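You operate a simulated robot arm through the tools that you are given. There is no shell and no other tool.

The job below is to be done with a simulated robot arm. You get a single attempt, and the scene is never put back.

Task
Wind the white spool back to 5 turns, then test it.
Fine: it ends in the blue dock; wire brake on Firm before the crank turns; free the green lever to lift the spool out; press Test; the tester's dial and switch, the orange winder button and the other spools stay.

Only the result counts: the job must be done as asked and must still hold three seconds after the hand-in. Knocking over, shifting, dropping, spilling or breaking anything else fails it.

Robot
A 6-joint arm with a two-finger gripper, fixed in place. Base frame: the origin is at the foot of the arm, x ahead of it, y to its left, z up. Units: mm, degrees, N and s.
Its first joint turns from -166.0 to 166.0 degrees. Payload 2.45 kg.
The tool frame sits at the grasp point between the pads (the TCP): z along the fingers, y along the line on which they close. The tips reach 20 mm beyond it. The gripper opens to 140 mm. The gripper's body begins 168 mm behind the TCP.
Orientation is told as [roll, pitch, yaw] about the base's x, y, z axes, in that order, counted from this pose: with the fingers straight down and closing along the base's y, the tool's x points along the base's -x, its y along +y and its z along -z.

Tools
- The arm moves only by the tool apply_moves. Its argument "series" is a list that holds one entry, the list of rows, each a list of 7 numbers: the shift along the tool's x, y, z in mm, then the turn, a rotation vector about the tool's x, y, z in degrees, then the opening, from 0 (shut) to 1 (fully open). In form: [[[x, y, z, rx, ry, rz, hand], ...]]. A call has 1 to 20 rows; each row shifts and turns the commanded pose from where the row before left it, along the tool's axes as they then stand. Rows are played at 5 a second. More than 50 mm and 8.6 degrees between two rows, or a gripper value outside its range, and nothing of the call is played. A pose out of reach is approached as far as the arm can. The call stops where the force on the tool passes 40 N (or 10 N more than at its start, if that is more) or the arm is blocked; 0.2 s more then pass. Each finger travels about 45 mm/s and halts on what it meets, pressing with about 22 N; the grip force reading is that of the motor and also rises with nothing between the fingers. The clock runs only during rows and for 0.2 s after the last one: add rows that do not move to give the fingers time. It gives the time, the measured TCP pose, the force on the tool (base axes), the opening and the grip force at its end, in the units of the frame above (readings bear some noise), with the torque about the TCP (base axes, N m) and any sound that the robot's microphone picked up, and new pictures: "pictures" is both (left out), scene, wrist or none.
- Cameras (640 x 400 px; columns grow to the right, rows downward): "scene" is fixed at [400.4, 497.8, 1560]; the picture's right is [-0.53, -0.85, 0.00], its down [-0.65, 0.41, -0.65] and it looks along [0.55, -0.34, -0.76] (base axes); focal length 313 px, centre (320, 200). "wrist" rides on the gripper at [78, 11, -209] in the tool frame; the picture's right is [-0.14, 0.99, 0.00], its down [-0.92, -0.13, -0.37] and it looks along [-0.37, -0.05, 0.93] (tool axes); focal length 280 px, centre (320, 200). There is no depth. A picture from a camera that has moved, and an enlarged one, comes with that camera's place and axes in the base frame and with its lens.
- zoom(camera, box): a new picture of the part [left, top, right, bottom] of that camera's present view, enlarged. It takes no simulated time.
- hand_in(): hands the job in; it is judged then, once.

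Nothing tells you positions but the pictures and the camera data. Unless the task says otherwise, let go and move clear before handing in.

The tools are called by a JSON object that holds its "method" and its "body". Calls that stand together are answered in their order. apply_moves: Moves the arm, as the interface text tells. Its arguments: {"type":"object","properties":{"series":{"type":"array"},"pictures":{"type":"string","enum":["both","scene","wrist","none"]}},"required":["series"]} The other tools are called the same way: zoom (camera, box) takes an enlarged picture of a part of a camera's view; hand_in () hands the job in.

At the start:

```text
time: 0.0
eef_pos: [618.5, 291.0, 1262.1]
tcp_rot: [-0.1, 0.0, 0.0]
force: [0.0, -0.2, -0.4]
wrist_torque: [0.04, -0.01, 0.0]
gripper_width: 140.0
grip_force: 0.0
```

scene: 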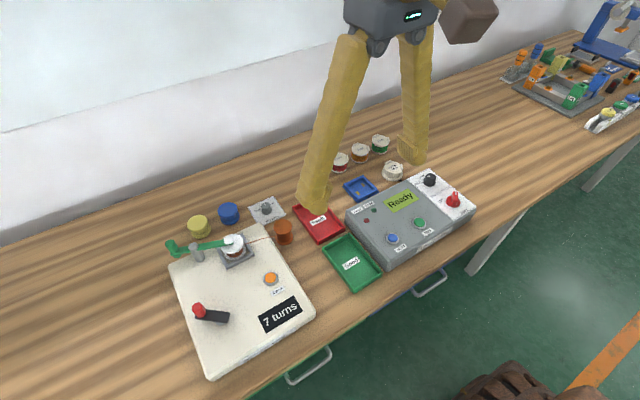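
wrist: 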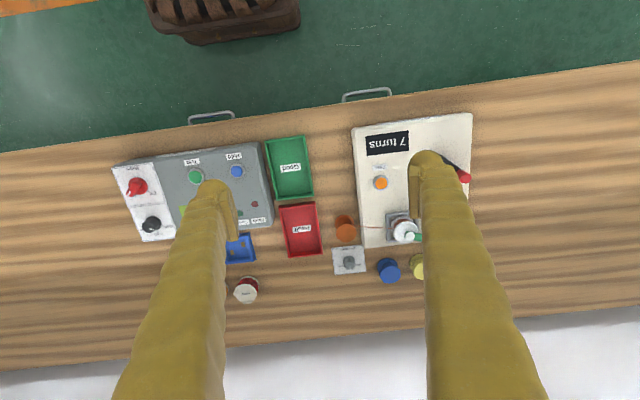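

I see a winder (cream box) with a display reading "7 turns", a green lever over a spool, an orange button and a black/red crank; a tester to the right; and a blue dock beside it. I'll zoom in on each part before moving.

{"method": "zoom", "body": {"camera": "scene", "box": [150, 180, 330, 390]}}

{"method": "zoom", "body": {"camera": "scene", "box": [320, 120, 490, 280]}}

{"method": "zoom", "body": {"camera": "scene", "box": [160, 190, 300, 280]}}

{"method": "zoom", "body": {"camera": "wrist", "box": [320, 100, 500, 290]}}

{"method": "zoom", "body": {"camera": "wrist", "box": [100, 120, 320, 310]}}

```text
1.90 times, centred on (240, 285) of scene
camera zoom: at [400.4, 497.8, 1560.0], right [-0.53, -0.85, 0.0], down [-0.65, 0.41, -0.65], along [0.55, -0.34, -0.76], focal length 596 px, centre (472, 38)
```

zoom: 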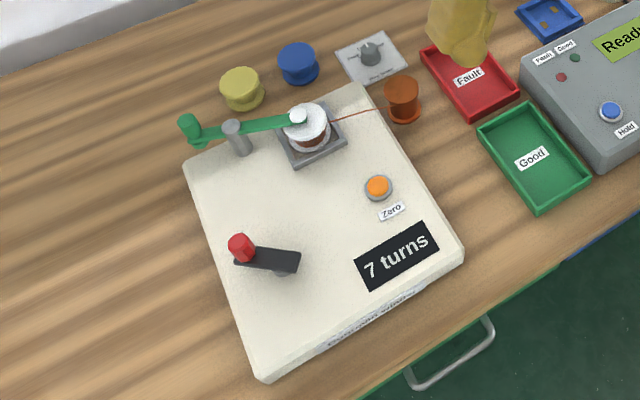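

```text
2.50 times, centred on (405, 200) of scene
camera zoom: at [400.4, 497.8, 1560.0], right [-0.53, -0.85, 0.0], down [-0.65, 0.41, -0.65], along [0.55, -0.34, -0.76], focal length 783 px, centre (108, 200)
```

zoom: 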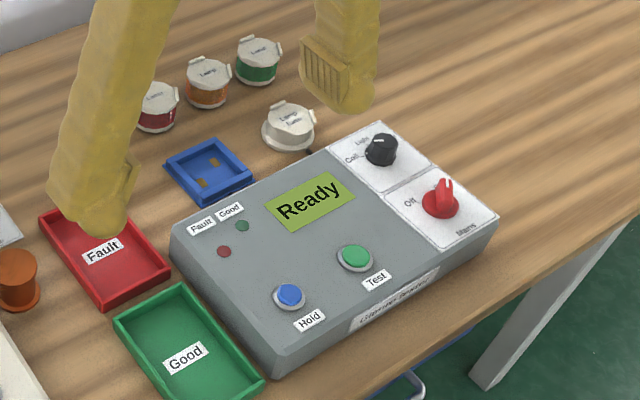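

```text
4.44 times, centred on (230, 235) of scene
camera zoom: at [400.4, 497.8, 1560.0], right [-0.53, -0.85, 0.0], down [-0.65, 0.41, -0.65], along [0.55, -0.34, -0.76], focal length 1391 px, centre (720, 44)
```

zoom: 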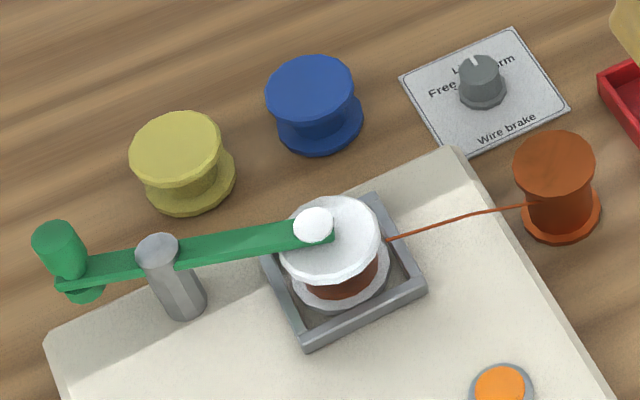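

```text
2.11 times, centred on (410, 195) of wrist
camera zoom: at [540.7, 300.0, 1470.4], right [0.14, 0.99, 0.0], down [0.92, -0.13, 0.37], along [0.37, -0.05, -0.93], focal length 590 px, centre (130, 210)
```

zoom: 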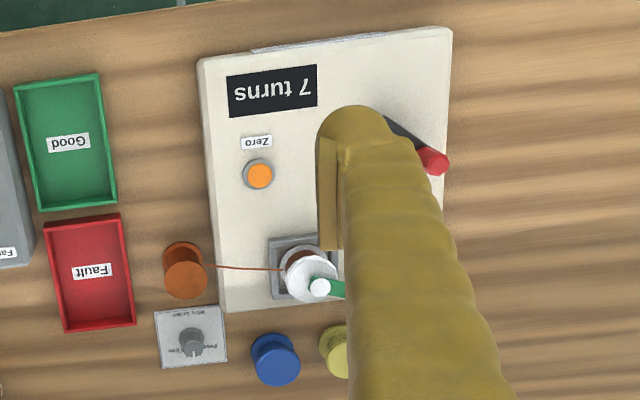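

```text
2.11 times, centred on (210, 215) of wrist
camera zoom: at [540.7, 300.0, 1470.4], right [0.14, 0.99, 0.0], down [0.92, -0.13, 0.37], along [0.37, -0.05, -0.93], focal length 590 px, centre (552, 168)
```

zoom: 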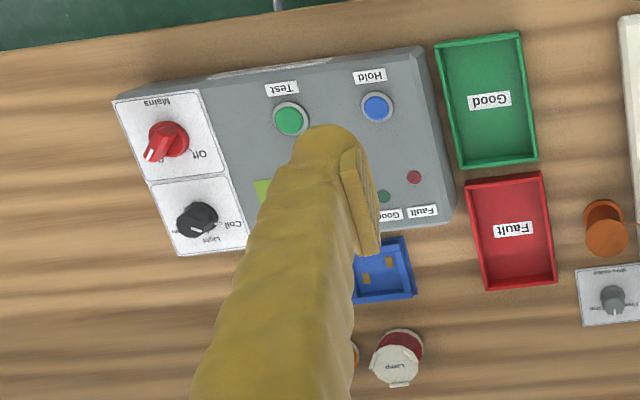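

{"method": "zoom", "body": {"camera": "scene", "box": [244, 192, 296, 226]}}

{"method": "zoom", "body": {"camera": "wrist", "box": [325, 235, 375, 285]}}

{"method": "zoom", "body": {"camera": "scene", "box": [180, 290, 240, 330]}}

{"method": "zoom", "body": {"camera": "scene", "box": [335, 165, 395, 215]}}

{"method": "zoom", "body": {"camera": "scene", "box": [405, 165, 475, 215]}}

```text
11.76 times, centred on (270, 209) of scene
camera zoom: at [400.4, 497.8, 1560.0], right [-0.53, -0.85, 0.0], down [-0.65, 0.41, -0.65], along [0.55, -0.34, -0.76], focal length 3683 px, centre (908, 94)
```

zoom: 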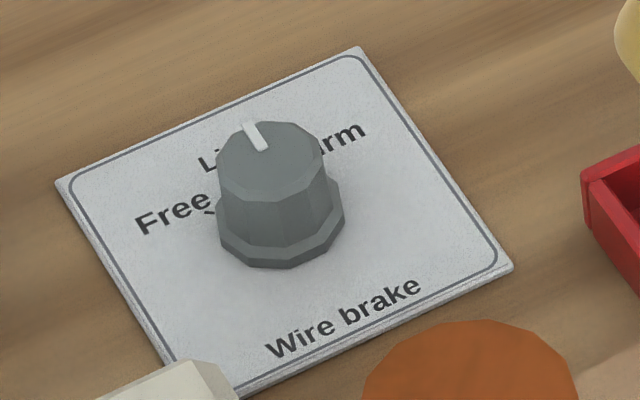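

```text
8.00 times, centred on (350, 260) of wrist
camera zoom: at [540.7, 300.0, 1470.4], right [0.14, 0.99, 0.0], down [0.92, -0.13, 0.37], along [0.37, -0.05, -0.93], focal length 2243 px, centre (80, -280)
```

zoom: 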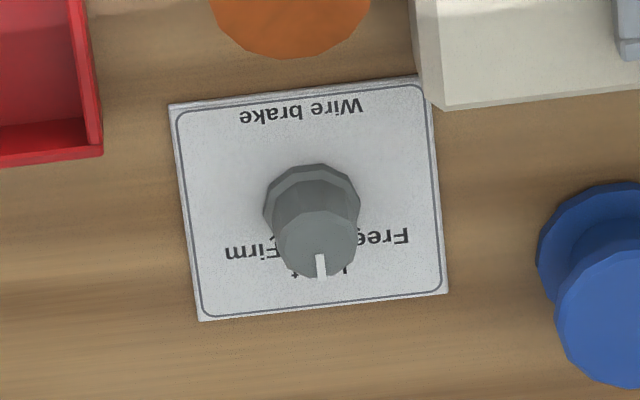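

```text
10.00 times, centred on (210, 310) of scene
camera zoom: at [400.4, 497.8, 1560.0], right [-0.53, -0.85, 0.0], down [-0.65, 0.41, -0.65], along [0.55, -0.34, -0.76], focal length 3130 px, centre (1420, -900)
```

zoom: 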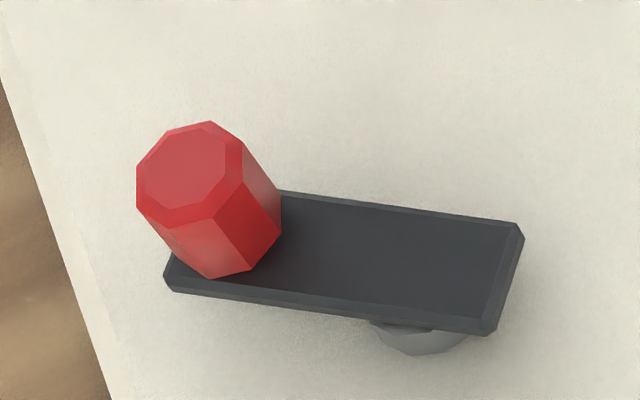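

```text
8.00 times, centred on (365, 190) of scene
camera zoom: at [400.4, 497.8, 1560.0], right [-0.53, -0.85, 0.0], down [-0.65, 0.41, -0.65], along [0.55, -0.34, -0.76], focal length 2504 px, centre (-40, 280)
```

zoom: 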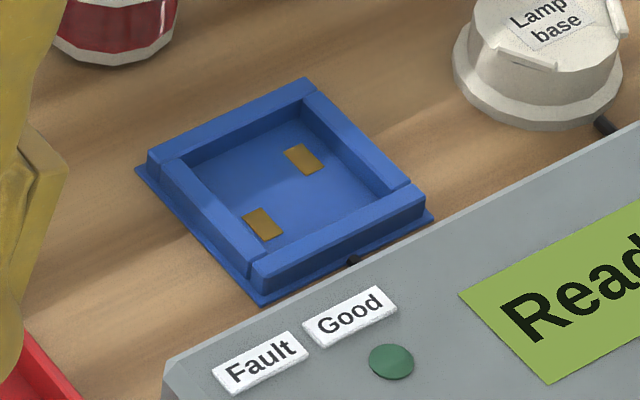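

```text
8.00 times, centred on (440, 190) of scene
camera zoom: at [400.4, 497.8, 1560.0], right [-0.53, -0.85, 0.0], down [-0.65, 0.41, -0.65], along [0.55, -0.34, -0.76], focal length 2504 px, centre (-640, 280)
```

zoom: 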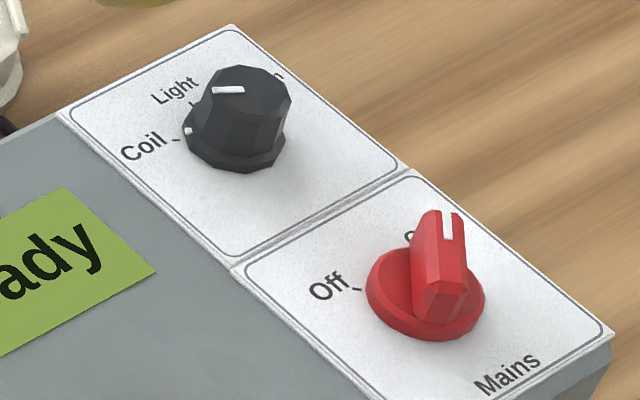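

The brake plate (Free/Light/Firm, now at Light) is near (1000, 316), the winder spans about x 700–900, y 400–600 with its top near z 835, and the dock is near (912, 22). I'll move over the winder for closer views.

{"method": "apply_moves", "body": {"series": [[[-32, 22, 22, 0, 0, 0, 1], [-32, 22, 22, 0, 0, 0, 1], [-32, 22, 22, 0, 0, 0, 1], [-32, 22, 22, 0, 0, 0, 1], [-32, 21, 22, 0, 0, 0, 1], [0, 0, 0, 0, 0, 0, 1]]]}}

```text
time: 1.4
eef_pos: [778.7, 402.7, 1151.6]
tcp_rot: [0.0, 0.0, 0.0]
force: [0.1, -0.1, 0.4]
wrist_torque: [0.01, 0.02, 0.01]
gripper_width: 140.3
grip_force: 0.0
camera wrist: at [699.4, 412.3, 1360.0], right [0.14, 0.99, 0.0], down [0.92, -0.13, 0.37], along [0.37, -0.05, -0.93], focal length 280 px, centre (320, 200)
```

scene: 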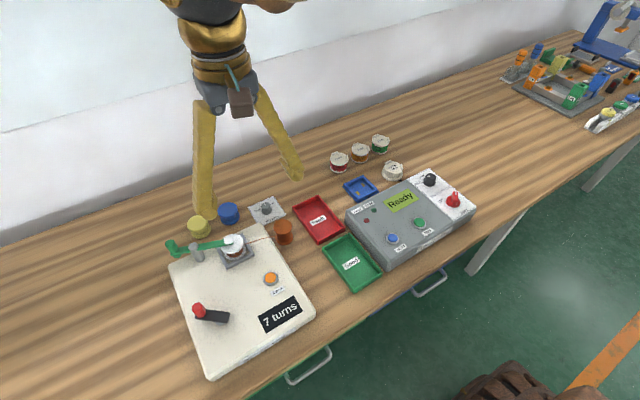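
wrist: 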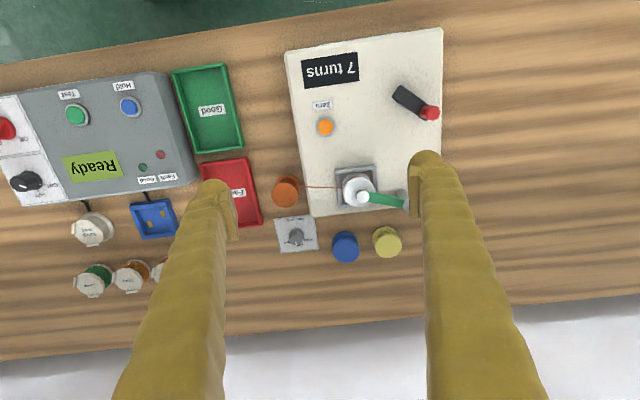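

{"method": "zoom", "body": {"camera": "wrist", "box": [270, 150, 430, 250]}}

{"method": "zoom", "body": {"camera": "wrist", "box": [280, 20, 460, 140]}}

{"method": "zoom", "body": {"camera": "wrist", "box": [120, 190, 190, 250]}}

{"method": "zoom", "body": {"camera": "wrist", "box": [270, 205, 325, 260]}}

{"method": "zoom", "body": {"camera": "wrist", "box": [0, 60, 200, 210]}}

```text
4.00 times, centred on (350, 200) of wrist
camera zoom: at [699.4, 412.3, 1360.0], right [0.14, 0.99, 0.0], down [0.92, -0.13, 0.37], along [0.37, -0.05, -0.93], focal length 1122 px, centre (200, 200)
```

zoom: 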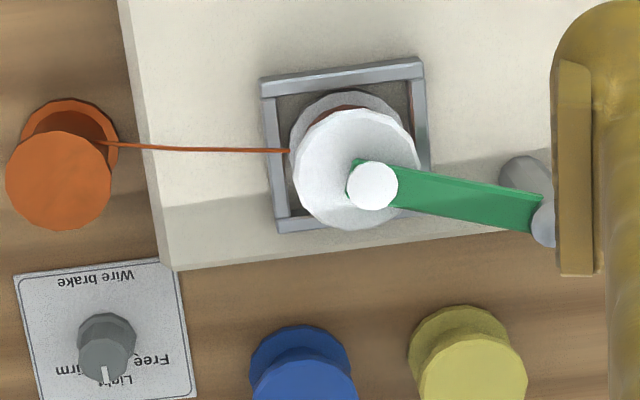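

```text
3.33 times, centred on (370, 80) of wrist
camera zoom: at [699.4, 412.3, 1360.0], right [0.14, 0.99, 0.0], down [0.92, -0.13, 0.37], along [0.37, -0.05, -0.93], focal length 935 px, centre (153, 600)
```

zoom: 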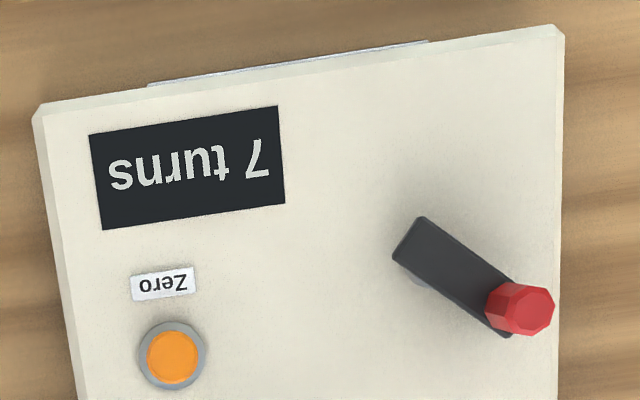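

```text
6.67 times, centred on (155, 220) of wrist
camera zoom: at [699.4, 412.3, 1360.0], right [0.14, 0.99, 0.0], down [0.92, -0.13, 0.37], along [0.37, -0.05, -0.93], focal length 1869 px, centre (1420, 67)
```

zoom: 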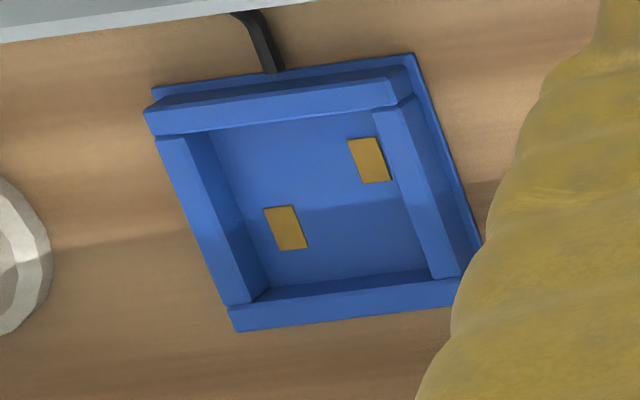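

```text
7.27 times, centred on (298, 232) of wrist
camera zoom: at [699.4, 412.3, 1360.0], right [0.14, 0.99, 0.0], down [0.92, -0.13, 0.37], along [0.37, -0.05, -0.93], focal length 2039 px, centre (484, -36)
```

zoom: 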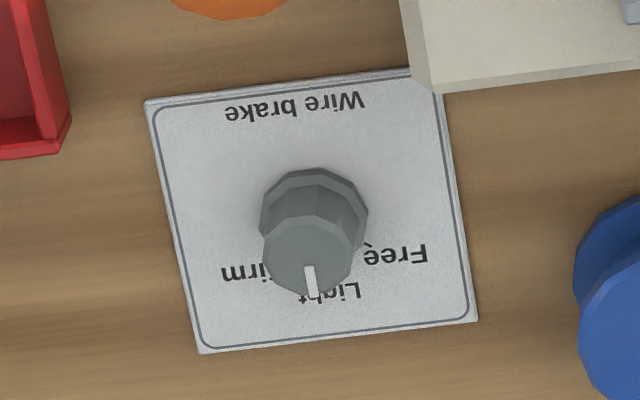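

```text
2.67 times, centred on (100, 135) of wrist
camera zoom: at [699.4, 412.3, 1360.0], right [0.14, 0.99, 0.0], down [0.92, -0.13, 0.37], along [0.37, -0.05, -0.93], focal length 748 px, centre (907, 373)
```

zoom: 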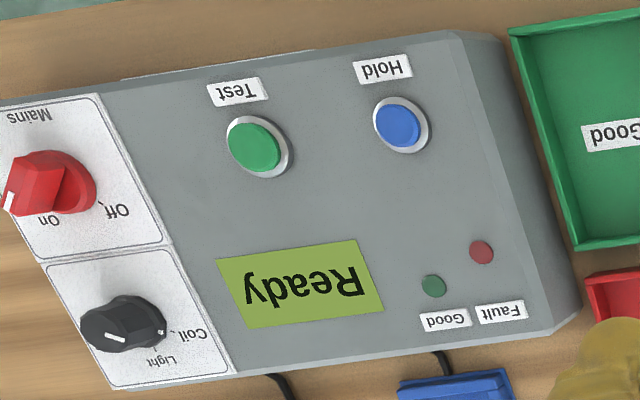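

Everything looks axis-aligned: brake knob ~(999, 317, top 825), white spool ~(888, 459, top 874), dock centre ~(914, 18). I'll move to look at the lever and to check the reach.

{"method": "apply_moves", "body": {"series": [[[-23, 30, 20, 0, 0, 0, 1], [-23, 30, 20, 0, 0, 0, 1], [-23, 30, 20, 0, 0, 0, 1], [-23, 30, 20, 0, 0, 0, 1], [0, 0, 0, 0, 0, 0, 1]]]}}

```text
time: 2.6
eef_pos: [871.7, 518.5, 1072.2]
tcp_rot: [-0.1, 0.0, 0.0]
force: [0.9, 0.1, 0.3]
wrist_torque: [0.0, 0.01, 0.02]
gripper_width: 140.1
grip_force: 0.0
camera wrist: at [792.8, 528.8, 1279.8], right [0.14, 0.99, 0.0], down [0.92, -0.13, 0.37], along [0.37, -0.05, -0.93], focal length 280 px, centre (320, 200)
```

scene: 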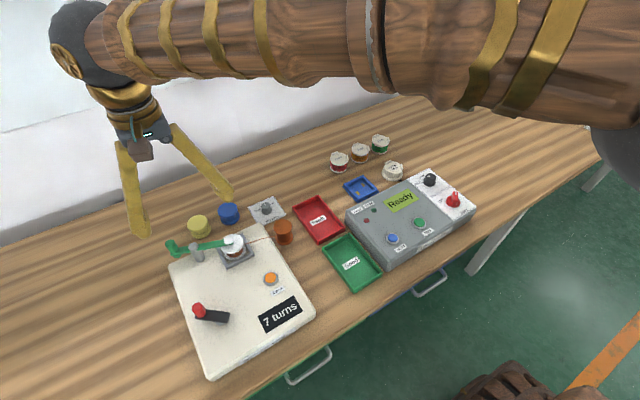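
wrist: 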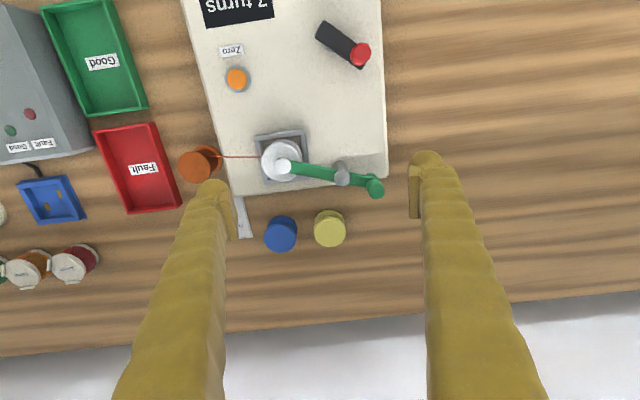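

{"method": "zoom", "body": {"camera": "wrist", "box": [240, 110, 400, 210]}}

{"method": "zoom", "body": {"camera": "wrist", "box": [325, 150, 395, 205]}}

{"method": "zoom", "body": {"camera": "wrist", "box": [250, 120, 320, 190]}}

{"method": "zoom", "body": {"camera": "wrist", "box": [300, 0, 400, 80]}}

```text
4.00 times, centred on (320, 160) of wrist
camera zoom: at [792.8, 528.8, 1279.8], right [0.14, 0.99, 0.0], down [0.92, -0.13, 0.37], along [0.37, -0.05, -0.93], focal length 1122 px, centre (320, 360)
```

zoom: 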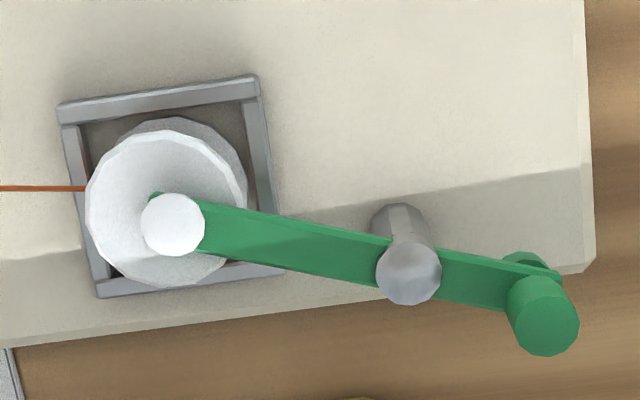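

```text
7.27 times, centred on (360, 178) of wrist
camera zoom: at [792.8, 528.8, 1279.8], right [0.14, 0.99, 0.0], down [0.92, -0.13, 0.37], along [0.37, -0.05, -0.93], focal length 2039 px, centre (29, 364)
```

zoom: 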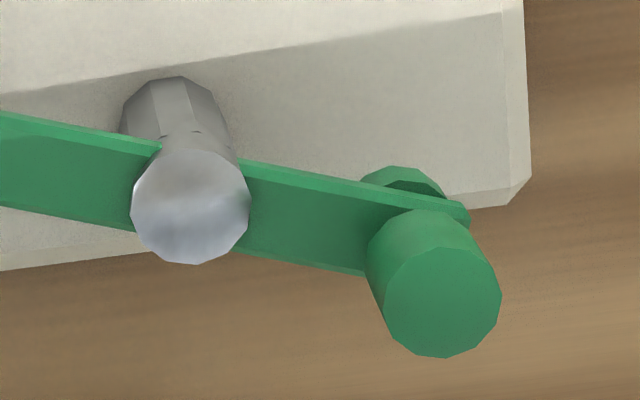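

```text
5.71 times, centred on (285, 155) of wrist
camera zoom: at [792.8, 528.8, 1279.8], right [0.14, 0.99, 0.0], down [0.92, -0.13, 0.37], along [0.37, -0.05, -0.93], focal length 1602 px, centre (520, 457)
```

zoom: 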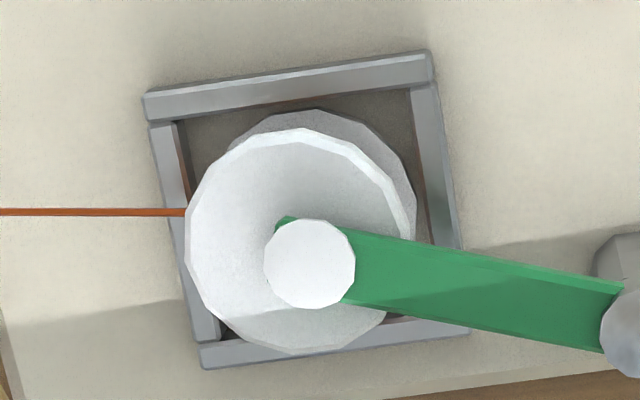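

```text
5.00 times, centred on (350, 40) of wrist
camera zoom: at [792.8, 528.8, 1279.8], right [0.14, 0.99, 0.0], down [0.92, -0.13, 0.37], along [0.37, -0.05, -0.93], focal length 1402 px, centre (170, 1000)
```

zoom: 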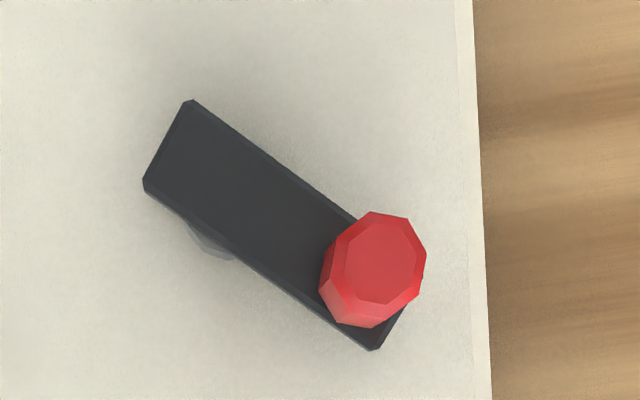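

The lever is a horizontal arm on a post at ~(917, 544), with its handle at ~(936, 586, top 921); the crank knob is at ~(760, 583, top 899). The brake comes first, so I'll tilt the tool outward a little and move above the brake knob to test the reach.

{"method": "apply_moves", "body": {"series": [[[0, 0, 0, 0, -7.5, 0, 0.6], [0, 0, 0, 0, -7.5, 0, 0.5], [-11, -31.3, 22.3, 0, 0, 0, 0.4], [-11, -31.3, 22.3, 0, 0, 0, 0.4], [-11, -31.3, 22.3, 0, 0, 0, 0.4], [-11, -31.3, 22.3, 0, 0, 0, 0.4], [-11, -31.3, 22.3, 0, 0, 0, 0.4], [-11, -31.3, 22.3, 0, 0, 0, 0.4], [0, 0, 0, 0, 0, 0, 0.4]]]}}

```text
time: 4.6
eef_pos: [969.6, 331.0, 959.7]
tcp_rot: [0.0, -15.0, 0.0]
force: [-0.6, 0.4, 0.1]
wrist_torque: [-0.01, 0.01, -0.02]
gripper_width: 56.0
grip_force: 0.2
camera wrist: at [838.8, 340.4, 1140.4], right [0.13, 0.99, 0.04], down [0.79, -0.13, 0.59], along [0.59, -0.05, -0.8], focal length 280 px, centre (320, 200)
```

scene: 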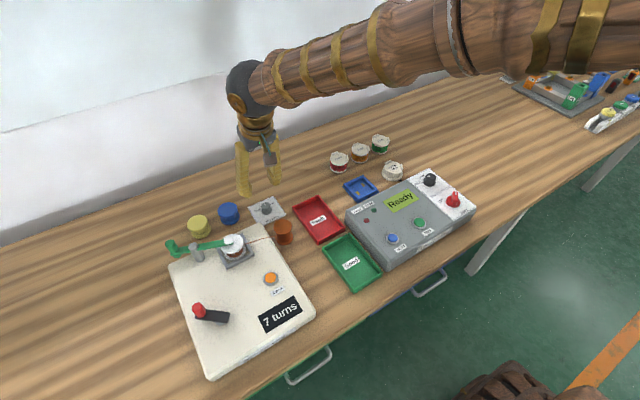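
wrist: 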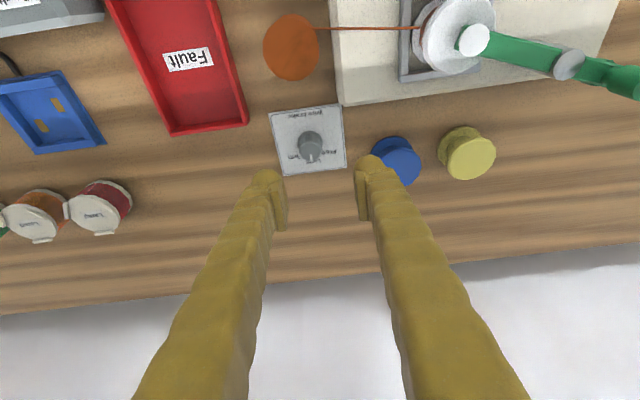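

{"method": "zoom", "body": {"camera": "wrist", "box": [260, 95, 360, 185]}}

{"method": "zoom", "body": {"camera": "scene", "box": [235, 180, 305, 235]}}

{"method": "zoom", "body": {"camera": "wrist", "box": [380, 0, 640, 110]}}

```text
4.44 times, centred on (310, 140) of wrist
camera zoom: at [838.8, 340.4, 1140.4], right [0.13, 0.99, 0.04], down [0.79, -0.13, 0.59], along [0.59, -0.05, -0.8], focal length 1246 px, centre (364, 467)
```

zoom: 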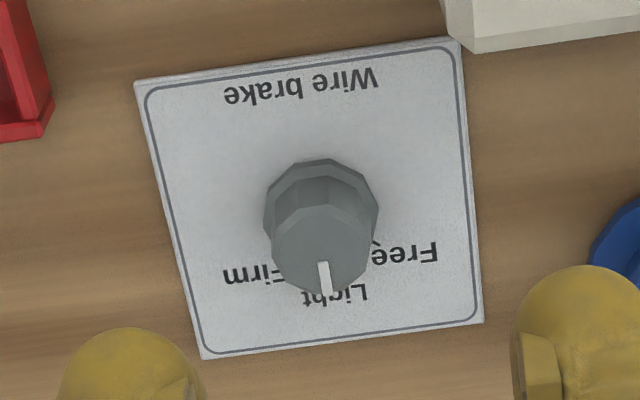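

```text
7.27 times, centred on (270, 208) of scene
camera zoom: at [400.4, 497.8, 1560.0], right [-0.53, -0.85, 0.0], down [-0.65, 0.41, -0.65], along [0.55, -0.34, -0.76], focal length 2277 px, centre (684, 146)
```

zoom: 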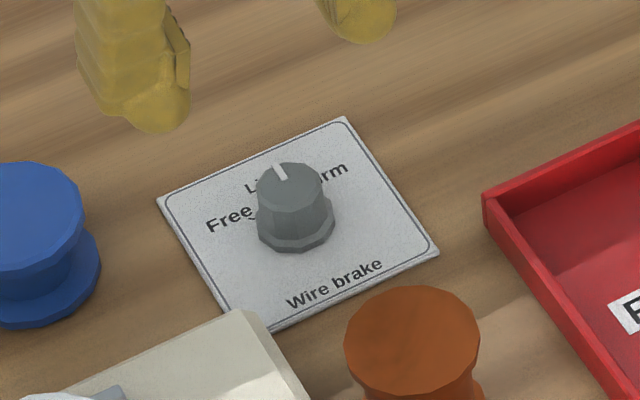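

```text
2.46 times, centred on (510, 55) of wrist
camera zoom: at [838.8, 340.4, 1140.4], right [0.13, 0.99, 0.04], down [0.79, -0.13, 0.59], along [0.59, -0.05, -0.8], focal length 690 px, centre (-148, 557)
```

zoom: 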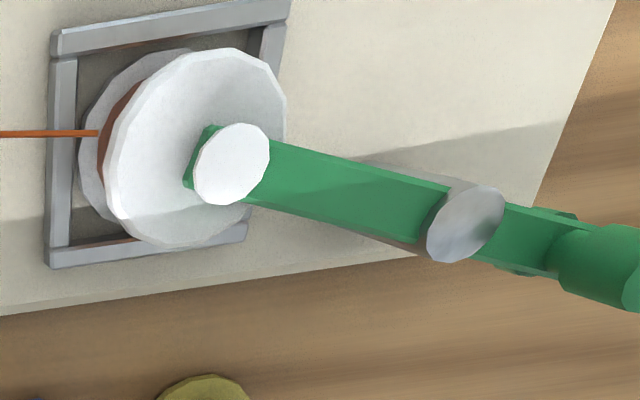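

The tilted reach works. I'll yaw the tool by +40° and come down above the brake knob, so that a clockwise turn takes it from Light to Firm.

{"method": "apply_moves", "body": {"series": [[[0, 0, 0, -2.07, 0, -7.73, 0.38], [0, 0, 0, -2.07, 0, -7.73, 0.38], [0, 0, 0, -2.07, 0, -7.73, 0.38], [0, 0, 0, -2.07, 0, -7.73, 0.38], [0, 0, 0, -2.07, 0, -7.73, 0.38], [3.43, -9.4, 30, 0, 0, 0, 0.38], [3.43, -9.4, 30, 0, 0, 0, 0.38], [3.43, -9.4, 30, 0, 0, 0, 0.38], [0, 0, 0, 0, 0, 0, 0.38]]]}}

```text
time: 6.6
eef_pos: [997.3, 317.9, 870.2]
tcp_rot: [0.0, -15.1, 40.1]
force: [0.6, 0.0, 0.1]
wrist_torque: [0.02, 0.05, -0.02]
gripper_width: 53.3
grip_force: 0.0
camera wrist: at [890.7, 241.6, 1051.6], right [-0.54, 0.84, 0.04], down [0.69, 0.41, 0.59], along [0.49, 0.34, -0.8], focal length 280 px, centre (320, 200)
```

scene: 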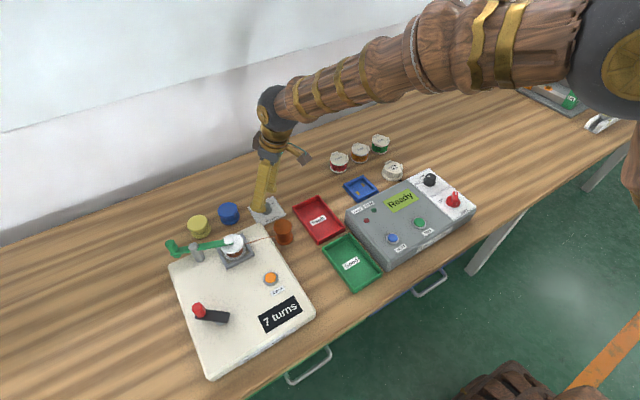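
wrist: 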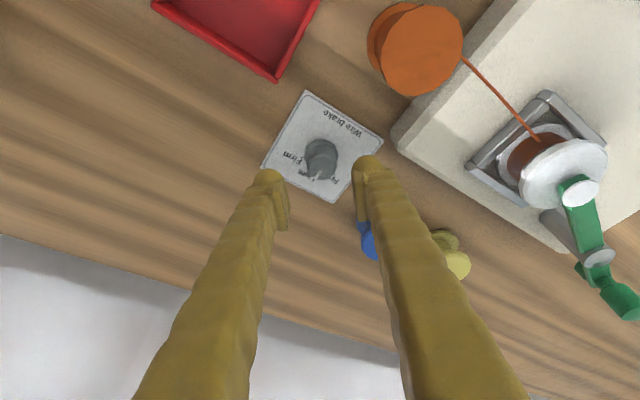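

{"method": "apply_moves", "body": {"series": [[[3.4, 0, 12.6, 0, 0, 0, 0.38], [3.4, 0, 12.6, 0, 0, 0, 0.38], [3.2, 0, 12.4, 0, 0, 0, 0.38], [0, 0, 0, 0, 0, 0, 0.38]]]}}

{"method": "zoom", "body": {"camera": "wrist", "box": [240, 80, 400, 220]}}

{"method": "zoom", "body": {"camera": "scene", "box": [235, 180, 305, 235]}}

```text
time: 7.6
eef_pos: [999.0, 318.2, 831.2]
tcp_rot: [-0.1, -15.0, 39.9]
force: [0.2, -0.2, -0.4]
wrist_torque: [0.0, -0.01, 0.03]
gripper_width: 53.1
grip_force: 0.0
camera wrist: at [891.7, 241.1, 1012.5], right [-0.54, 0.84, 0.04], down [0.69, 0.41, 0.59], along [0.49, 0.34, -0.8], focal length 280 px, centre (320, 200)
```

scene: 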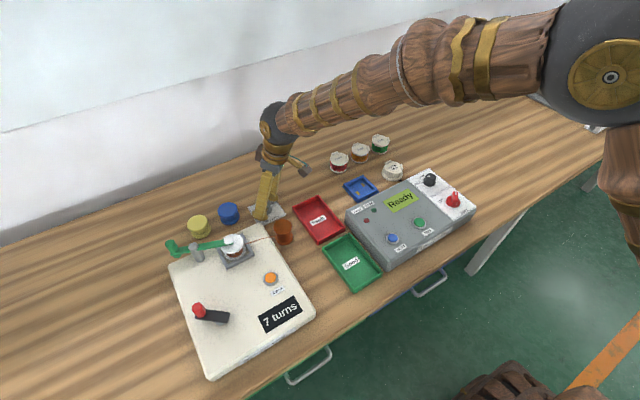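
wrist: 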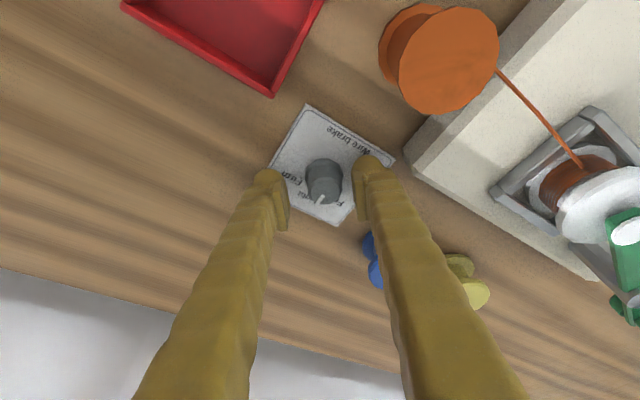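

```text
2.86 times, centred on (320, 150) of wrist
camera zoom: at [891.7, 241.1, 1012.5], right [-0.54, 0.84, 0.04], down [0.69, 0.41, 0.59], along [0.49, 0.34, -0.8], focal length 801 px, centre (320, 343)
```

zoom: 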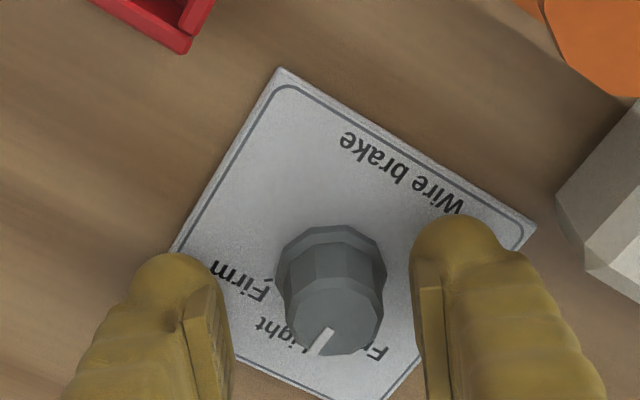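

```text
7.27 times, centred on (270, 208) of scene
camera zoom: at [400.4, 497.8, 1560.0], right [-0.53, -0.85, 0.0], down [-0.65, 0.41, -0.65], along [0.55, -0.34, -0.76], focal length 2277 px, centre (684, 146)
```

zoom: 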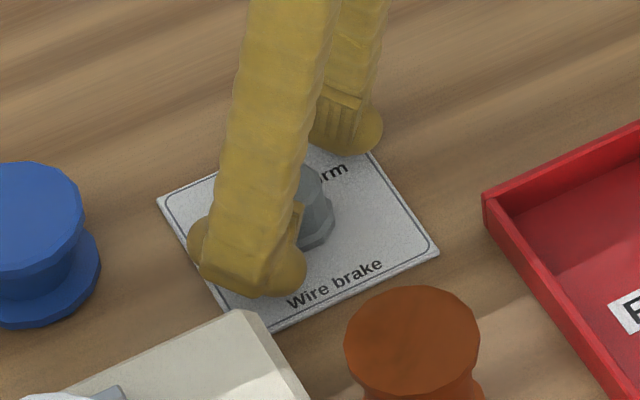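

{"method": "apply_moves", "body": {"series": [[[0, 0, 0, 0, 0, 0, 0.25], [0, 0, 0, 0, 0, 0, 0.1], [0, 0, 0, 0, 0, 0, 0.1], [0, 0, 0, 0, 0, 0, 0.1]]]}}

{"method": "zoom", "body": {"camera": "wrist", "box": [240, 80, 400, 220]}}

```text
time: 8.6
eef_pos: [997.7, 318.5, 830.7]
tcp_rot: [0.0, -15.0, 40.1]
force: [-22.7, 29.6, 1.6]
wrist_torque: [0.21, 0.37, -0.05]
gripper_width: 39.0
grip_force: 18.6
camera wrist: at [891.2, 242.1, 1012.5], right [-0.54, 0.84, 0.04], down [0.69, 0.41, 0.59], along [0.49, 0.34, -0.8], focal length 280 px, centre (320, 200)
```

scene: 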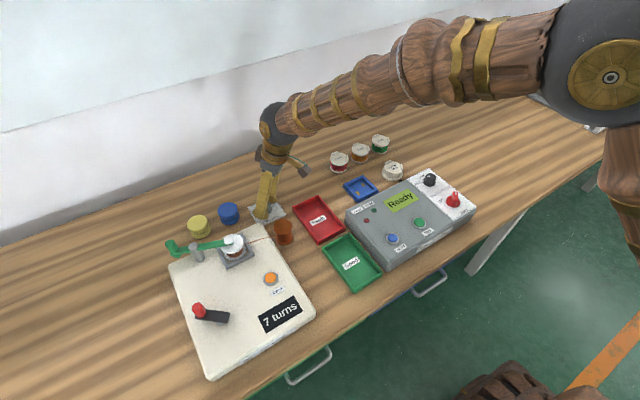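
wrist: 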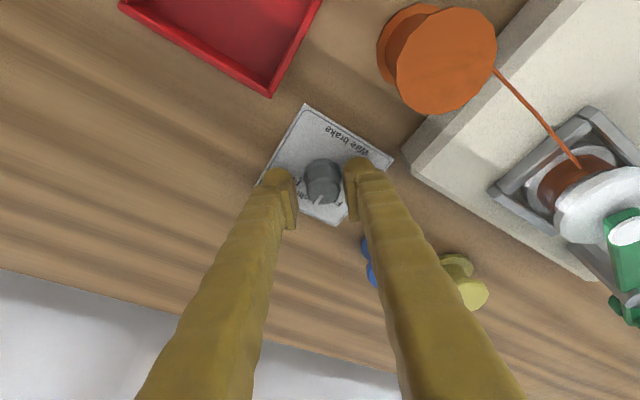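

```text
2.86 times, centred on (320, 150) of wrist
camera zoom: at [891.2, 242.1, 1012.5], right [-0.54, 0.84, 0.04], down [0.69, 0.41, 0.59], along [0.49, 0.34, -0.8], focal length 801 px, centre (320, 343)
```

zoom: 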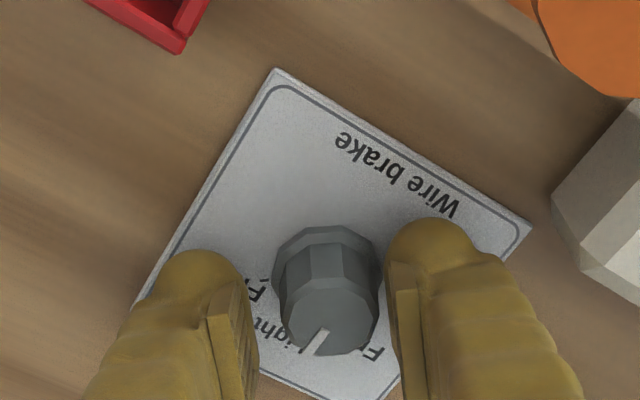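

The right finger met the knob first, so the knob sits about 4 mm toward tool +y. I'll open a little, recentre and close again.

{"method": "apply_moves", "body": {"series": [[[0, 0, 0, 0, 0, 0, 0.38], [0, 4.5, 0, 0, 0, 0, 0.38], [0, 0, 0, 0, 0, 0, 0.24], [0, 0, 0, 0, 0, 0, 0.15], [0, 0, 0, 0, 0, 0, 0.1], [0, 0, 0, 0, 0, 0, 0.1]]], "pictures": "wrist"}}

{"method": "zoom", "body": {"camera": "wrist", "box": [240, 80, 400, 220]}}

```text
time: 10.0
eef_pos: [997.6, 320.2, 830.5]
tcp_rot: [0.0, -15.0, 40.0]
force: [-3.6, 4.1, -0.1]
wrist_torque: [0.02, 0.0, -0.01]
gripper_width: 32.5
grip_force: 45.1
camera wrist: at [889.1, 244.7, 1012.3], right [-0.54, 0.84, 0.04], down [0.69, 0.41, 0.59], along [0.49, 0.34, -0.8], focal length 280 px, centre (320, 200)
```

wrist: 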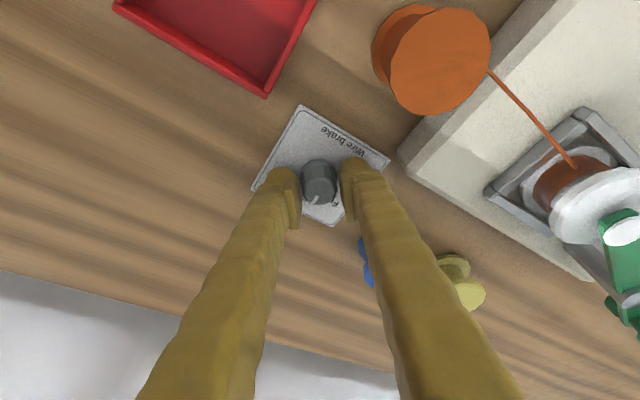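

```text
2.86 times, centred on (320, 150) of wrist
camera zoom: at [889.1, 244.7, 1012.3], right [-0.54, 0.84, 0.04], down [0.69, 0.41, 0.59], along [0.49, 0.34, -0.8], focal length 801 px, centre (320, 343)
```

zoom: 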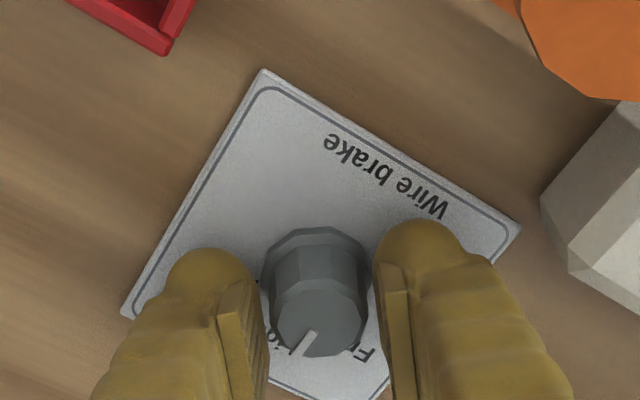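

{"method": "apply_moves", "body": {"series": [[[0, 0, 0, 1.3, 0, 4.83, 0.1], [0, 0, 0, 1.3, 0, 4.83, 0.1], [0, 0, 0, 1.3, 0, 4.83, 0.1], [0, 0, 0, 1.3, 0, 4.83, 0.1], [0, 0, 0, 0, 0, 0, 0.1]]], "pictures": "wrist"}}

{"method": "zoom", "body": {"camera": "wrist", "box": [240, 80, 400, 220]}}

```text
time: 11.2
eef_pos: [996.0, 319.9, 830.8]
tcp_rot: [0.0, -15.1, 19.9]
force: [24.3, -27.3, -4.1]
wrist_torque: [-0.15, -0.46, 0.06]
gripper_width: 32.4
grip_force: 45.2
camera wrist: at [869.7, 285.5, 1012.2], right [-0.21, 0.98, 0.03], down [0.79, 0.15, 0.6], along [0.58, 0.15, -0.8], focal length 280 px, centre (320, 200)
```

wrist: 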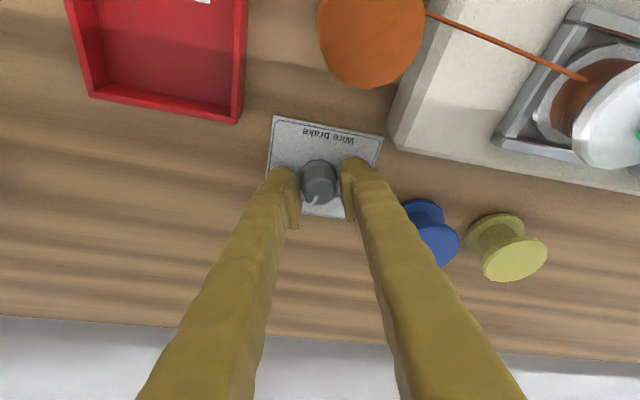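

```text
2.86 times, centred on (320, 150) of wrist
camera zoom: at [869.7, 285.5, 1012.2], right [-0.21, 0.98, 0.03], down [0.79, 0.15, 0.6], along [0.58, 0.15, -0.8], focal length 801 px, centre (320, 343)
```

zoom: 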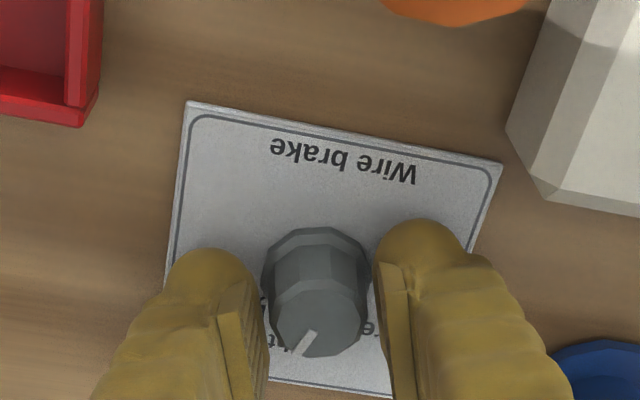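

{"method": "apply_moves", "body": {"series": [[[-0.64, -1.68, 0.17, 0, 0, 0, 0.1], [0, 0, 0, 0, 0, 0, 0.1]]], "pictures": "none"}}

```text
time: 11.8
eef_pos: [996.0, 320.1, 832.1]
tcp_rot: [0.1, -15.1, 20.0]
force: [7.8, -17.1, -1.1]
wrist_torque: [-0.2, -0.01, 0.02]
gripper_width: 32.5
grip_force: 44.7
```

{"method": "apply_moves", "body": {"series": [[[0.12, -1.23, -0.03, 1.3, 0, 4.83, 0.1], [0.02, -1.24, 0, 1.3, 0, 4.83, 0.1], [-0.08, -1.23, 0.02, 1.3, 0, 4.83, 0.1], [-0.19, -1.22, 0.05, 1.3, 0, 4.83, 0.1], [0, 0, 0, 0, 0, 0, 0.1]]], "pictures": "wrist"}}

{"method": "zoom", "body": {"camera": "wrist", "box": [240, 80, 400, 220]}}

```text
time: 12.8
eef_pos: [997.0, 319.1, 831.4]
tcp_rot: [0.0, -15.2, 0.4]
force: [-2.5, 5.6, 0.1]
wrist_torque: [0.1, 0.12, -0.06]
gripper_width: 32.6
grip_force: 44.9
stopped in row 5: the force on the tool passed its limit at 42 N (the readings are from after the stop); the commanded pose is now the measured one
camera wrist: at [866.9, 328.3, 1012.2], right [0.13, 0.99, 0.04], down [0.79, -0.12, 0.59], along [0.59, -0.04, -0.8], focal length 280 px, centre (320, 200)
```

wrist: 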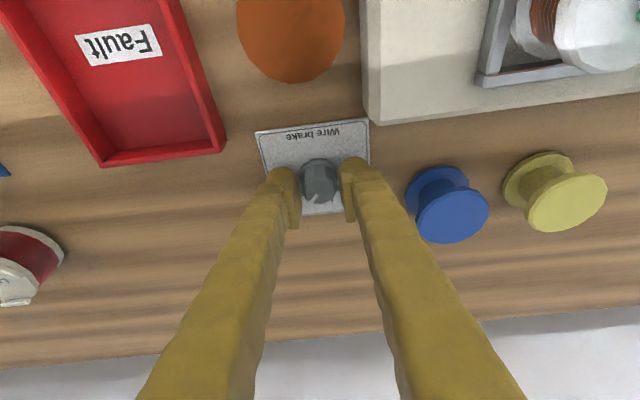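

```text
2.86 times, centred on (320, 150) of wrist
camera zoom: at [866.9, 328.3, 1012.2], right [0.13, 0.99, 0.04], down [0.79, -0.12, 0.59], along [0.59, -0.04, -0.8], focal length 801 px, centre (320, 343)
```

zoom: 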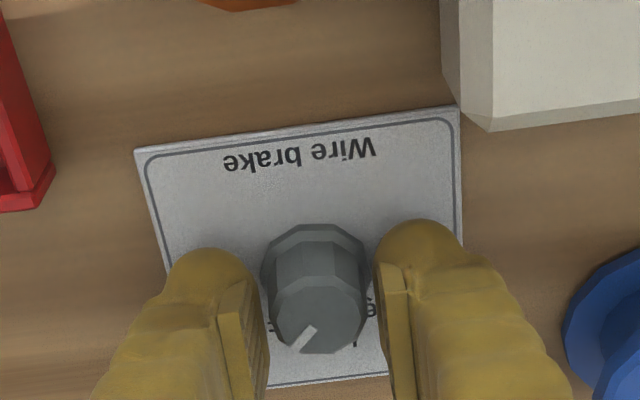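

{"method": "apply_moves", "body": {"series": [[[0, -0.2, 0, 1.04, 0, 3.86, 0.1], [0, -0.2, 0, 1.04, 0, 3.86, 0.1], [0, 0, 0, 0, 0, 0, 0.1]]], "pictures": "wrist"}}

{"method": "zoom", "body": {"camera": "wrist", "box": [240, 80, 400, 220]}}

```text
time: 13.7
eef_pos: [998.1, 319.5, 830.1]
tcp_rot: [0.1, -15.1, -7.6]
force: [-1.5, 7.2, -0.6]
wrist_torque: [-0.02, -0.3, 0.51]
gripper_width: 32.5
grip_force: 45.2
camera wrist: at [869.6, 346.0, 1012.2], right [0.26, 0.96, 0.04], down [0.77, -0.23, 0.59], along [0.58, -0.13, -0.8], focal length 280 px, centre (320, 200)
```

wrist: 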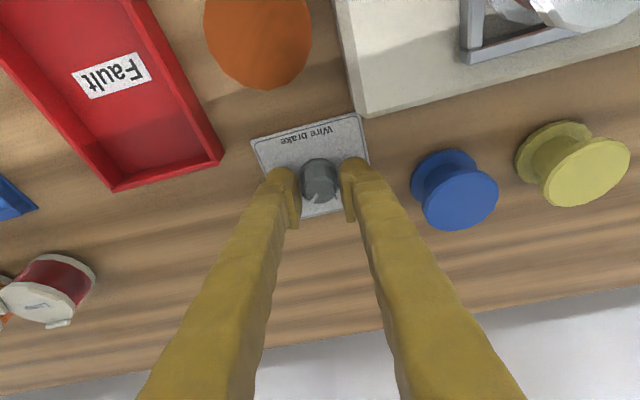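

```text
2.86 times, centred on (320, 150) of wrist
camera zoom: at [869.6, 346.0, 1012.2], right [0.26, 0.96, 0.04], down [0.77, -0.23, 0.59], along [0.58, -0.13, -0.8], focal length 801 px, centre (320, 343)
```

zoom: 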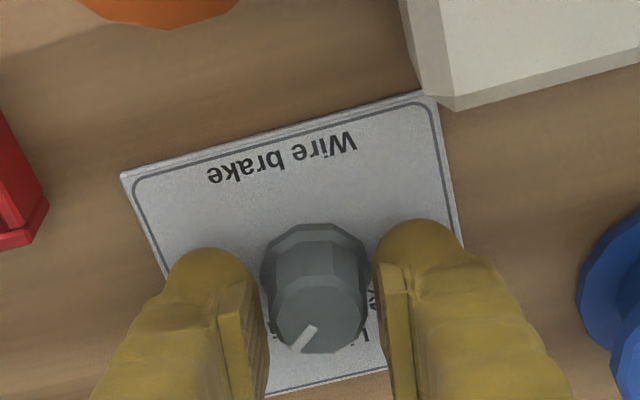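

{"method": "apply_moves", "body": {"series": [[[0, -0.1, 0, 0.65, 0, 2.41, 0.1], [0, 0, 0, 0, 0, 0, 0.1]]], "pictures": "wrist"}}

{"method": "zoom", "body": {"camera": "wrist", "box": [240, 80, 400, 220]}}

```text
time: 14.2
eef_pos: [997.6, 320.6, 830.5]
tcp_rot: [0.0, -15.0, -10.1]
force: [-3.6, 12.9, 1.1]
wrist_torque: [0.15, 0.19, 0.6]
gripper_width: 32.7
grip_force: 45.5
camera wrist: at [871.0, 351.4, 1012.3], right [0.3, 0.95, 0.04], down [0.76, -0.27, 0.59], along [0.58, -0.15, -0.8], focal length 280 px, centre (320, 200)
```

wrist: 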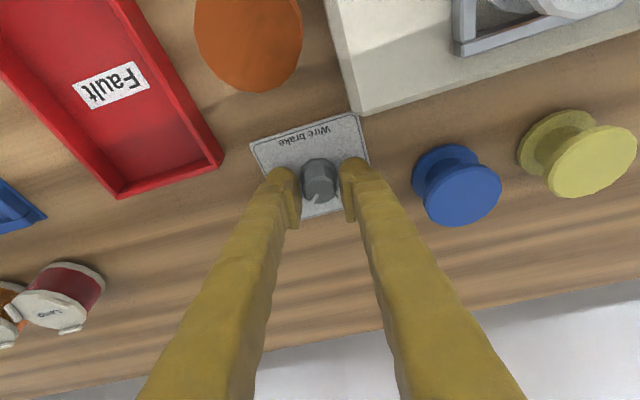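

```text
2.86 times, centred on (320, 150) of wrist
camera zoom: at [871.0, 351.4, 1012.3], right [0.3, 0.95, 0.04], down [0.76, -0.27, 0.59], along [0.58, -0.15, -0.8], focal length 801 px, centre (320, 343)
```

zoom: 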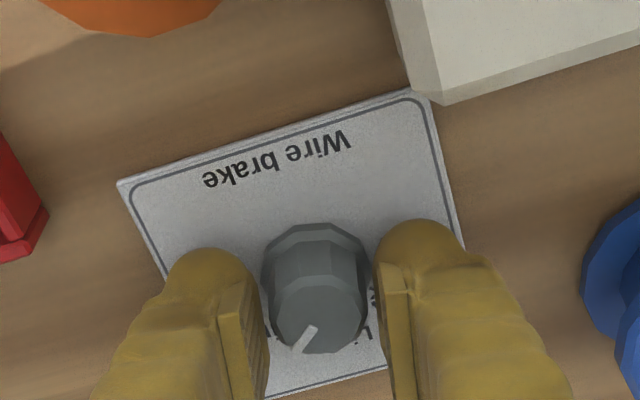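

{"method": "apply_moves", "body": {"series": [[[0, 0, 0, 0, 0, 0, 0.3], [0, 0, 0, 0, 0, 0, 0.4], [-4, 0, -15, 0, 0, 0, 0.4], [-8, 0, -29, 0, 0, 0, 0.4], [-8, 0, -29, 0, 0, 0, 0.4], [0, 0, 0, 0, 0, 0, 0.4]]]}}

{"method": "zoom", "body": {"camera": "wrist", "box": [240, 80, 400, 220]}}

{"method": "zoom", "body": {"camera": "scene", "box": [235, 180, 305, 235]}}

```text
time: 15.7
eef_pos: [996.6, 317.7, 905.8]
tcp_rot: [0.1, -15.0, -10.0]
force: [0.0, 0.0, -0.4]
wrist_torque: [-0.01, -0.03, 0.05]
gripper_width: 56.0
grip_force: 0.0
camera wrist: at [870.4, 350.2, 1088.4], right [0.3, 0.95, 0.04], down [0.76, -0.27, 0.59], along [0.58, -0.15, -0.8], focal length 280 px, centre (320, 200)
```

scene: 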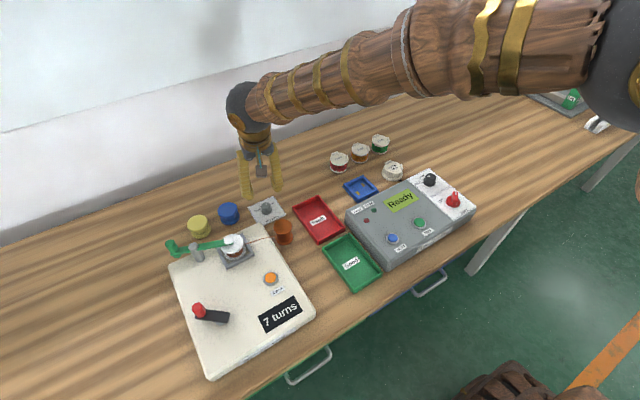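
wrist: 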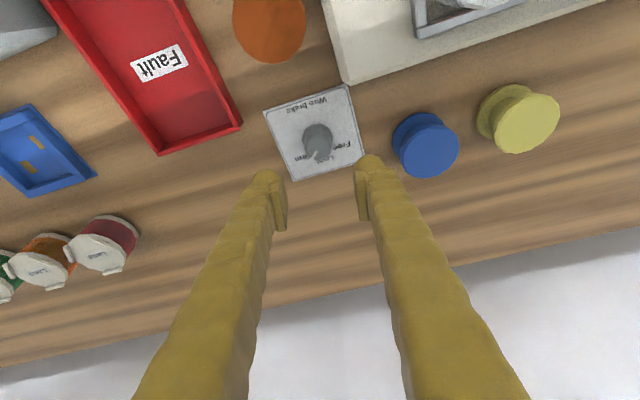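

```text
2.86 times, centred on (320, 150) of wrist
camera zoom: at [870.4, 350.2, 1088.4], right [0.3, 0.95, 0.04], down [0.76, -0.27, 0.59], along [0.58, -0.15, -0.8], focal length 801 px, centre (320, 343)
```

zoom: 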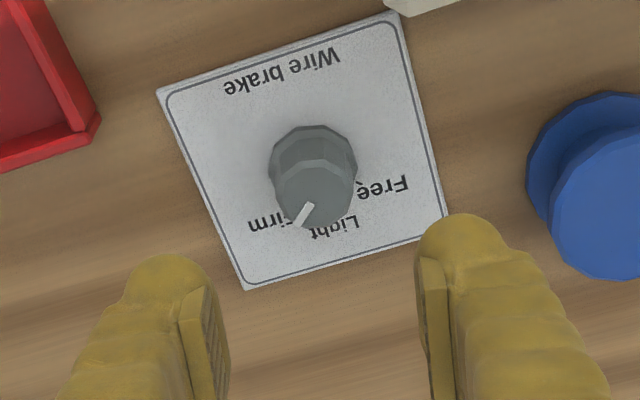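

```text
7.27 times, centred on (270, 208) of scene
camera zoom: at [400.4, 497.8, 1560.0], right [-0.53, -0.85, 0.0], down [-0.65, 0.41, -0.65], along [0.55, -0.34, -0.76], focal length 2277 px, centre (684, 146)
```

zoom: 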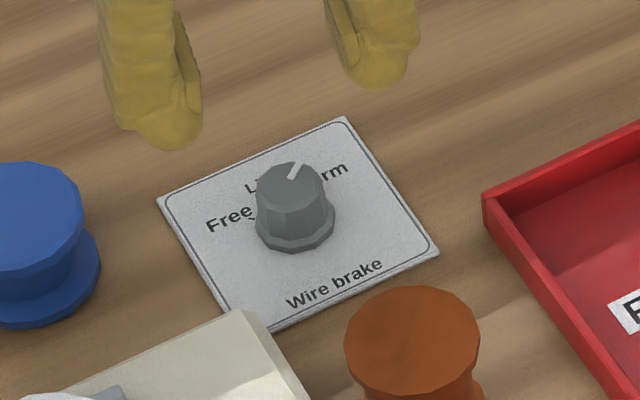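

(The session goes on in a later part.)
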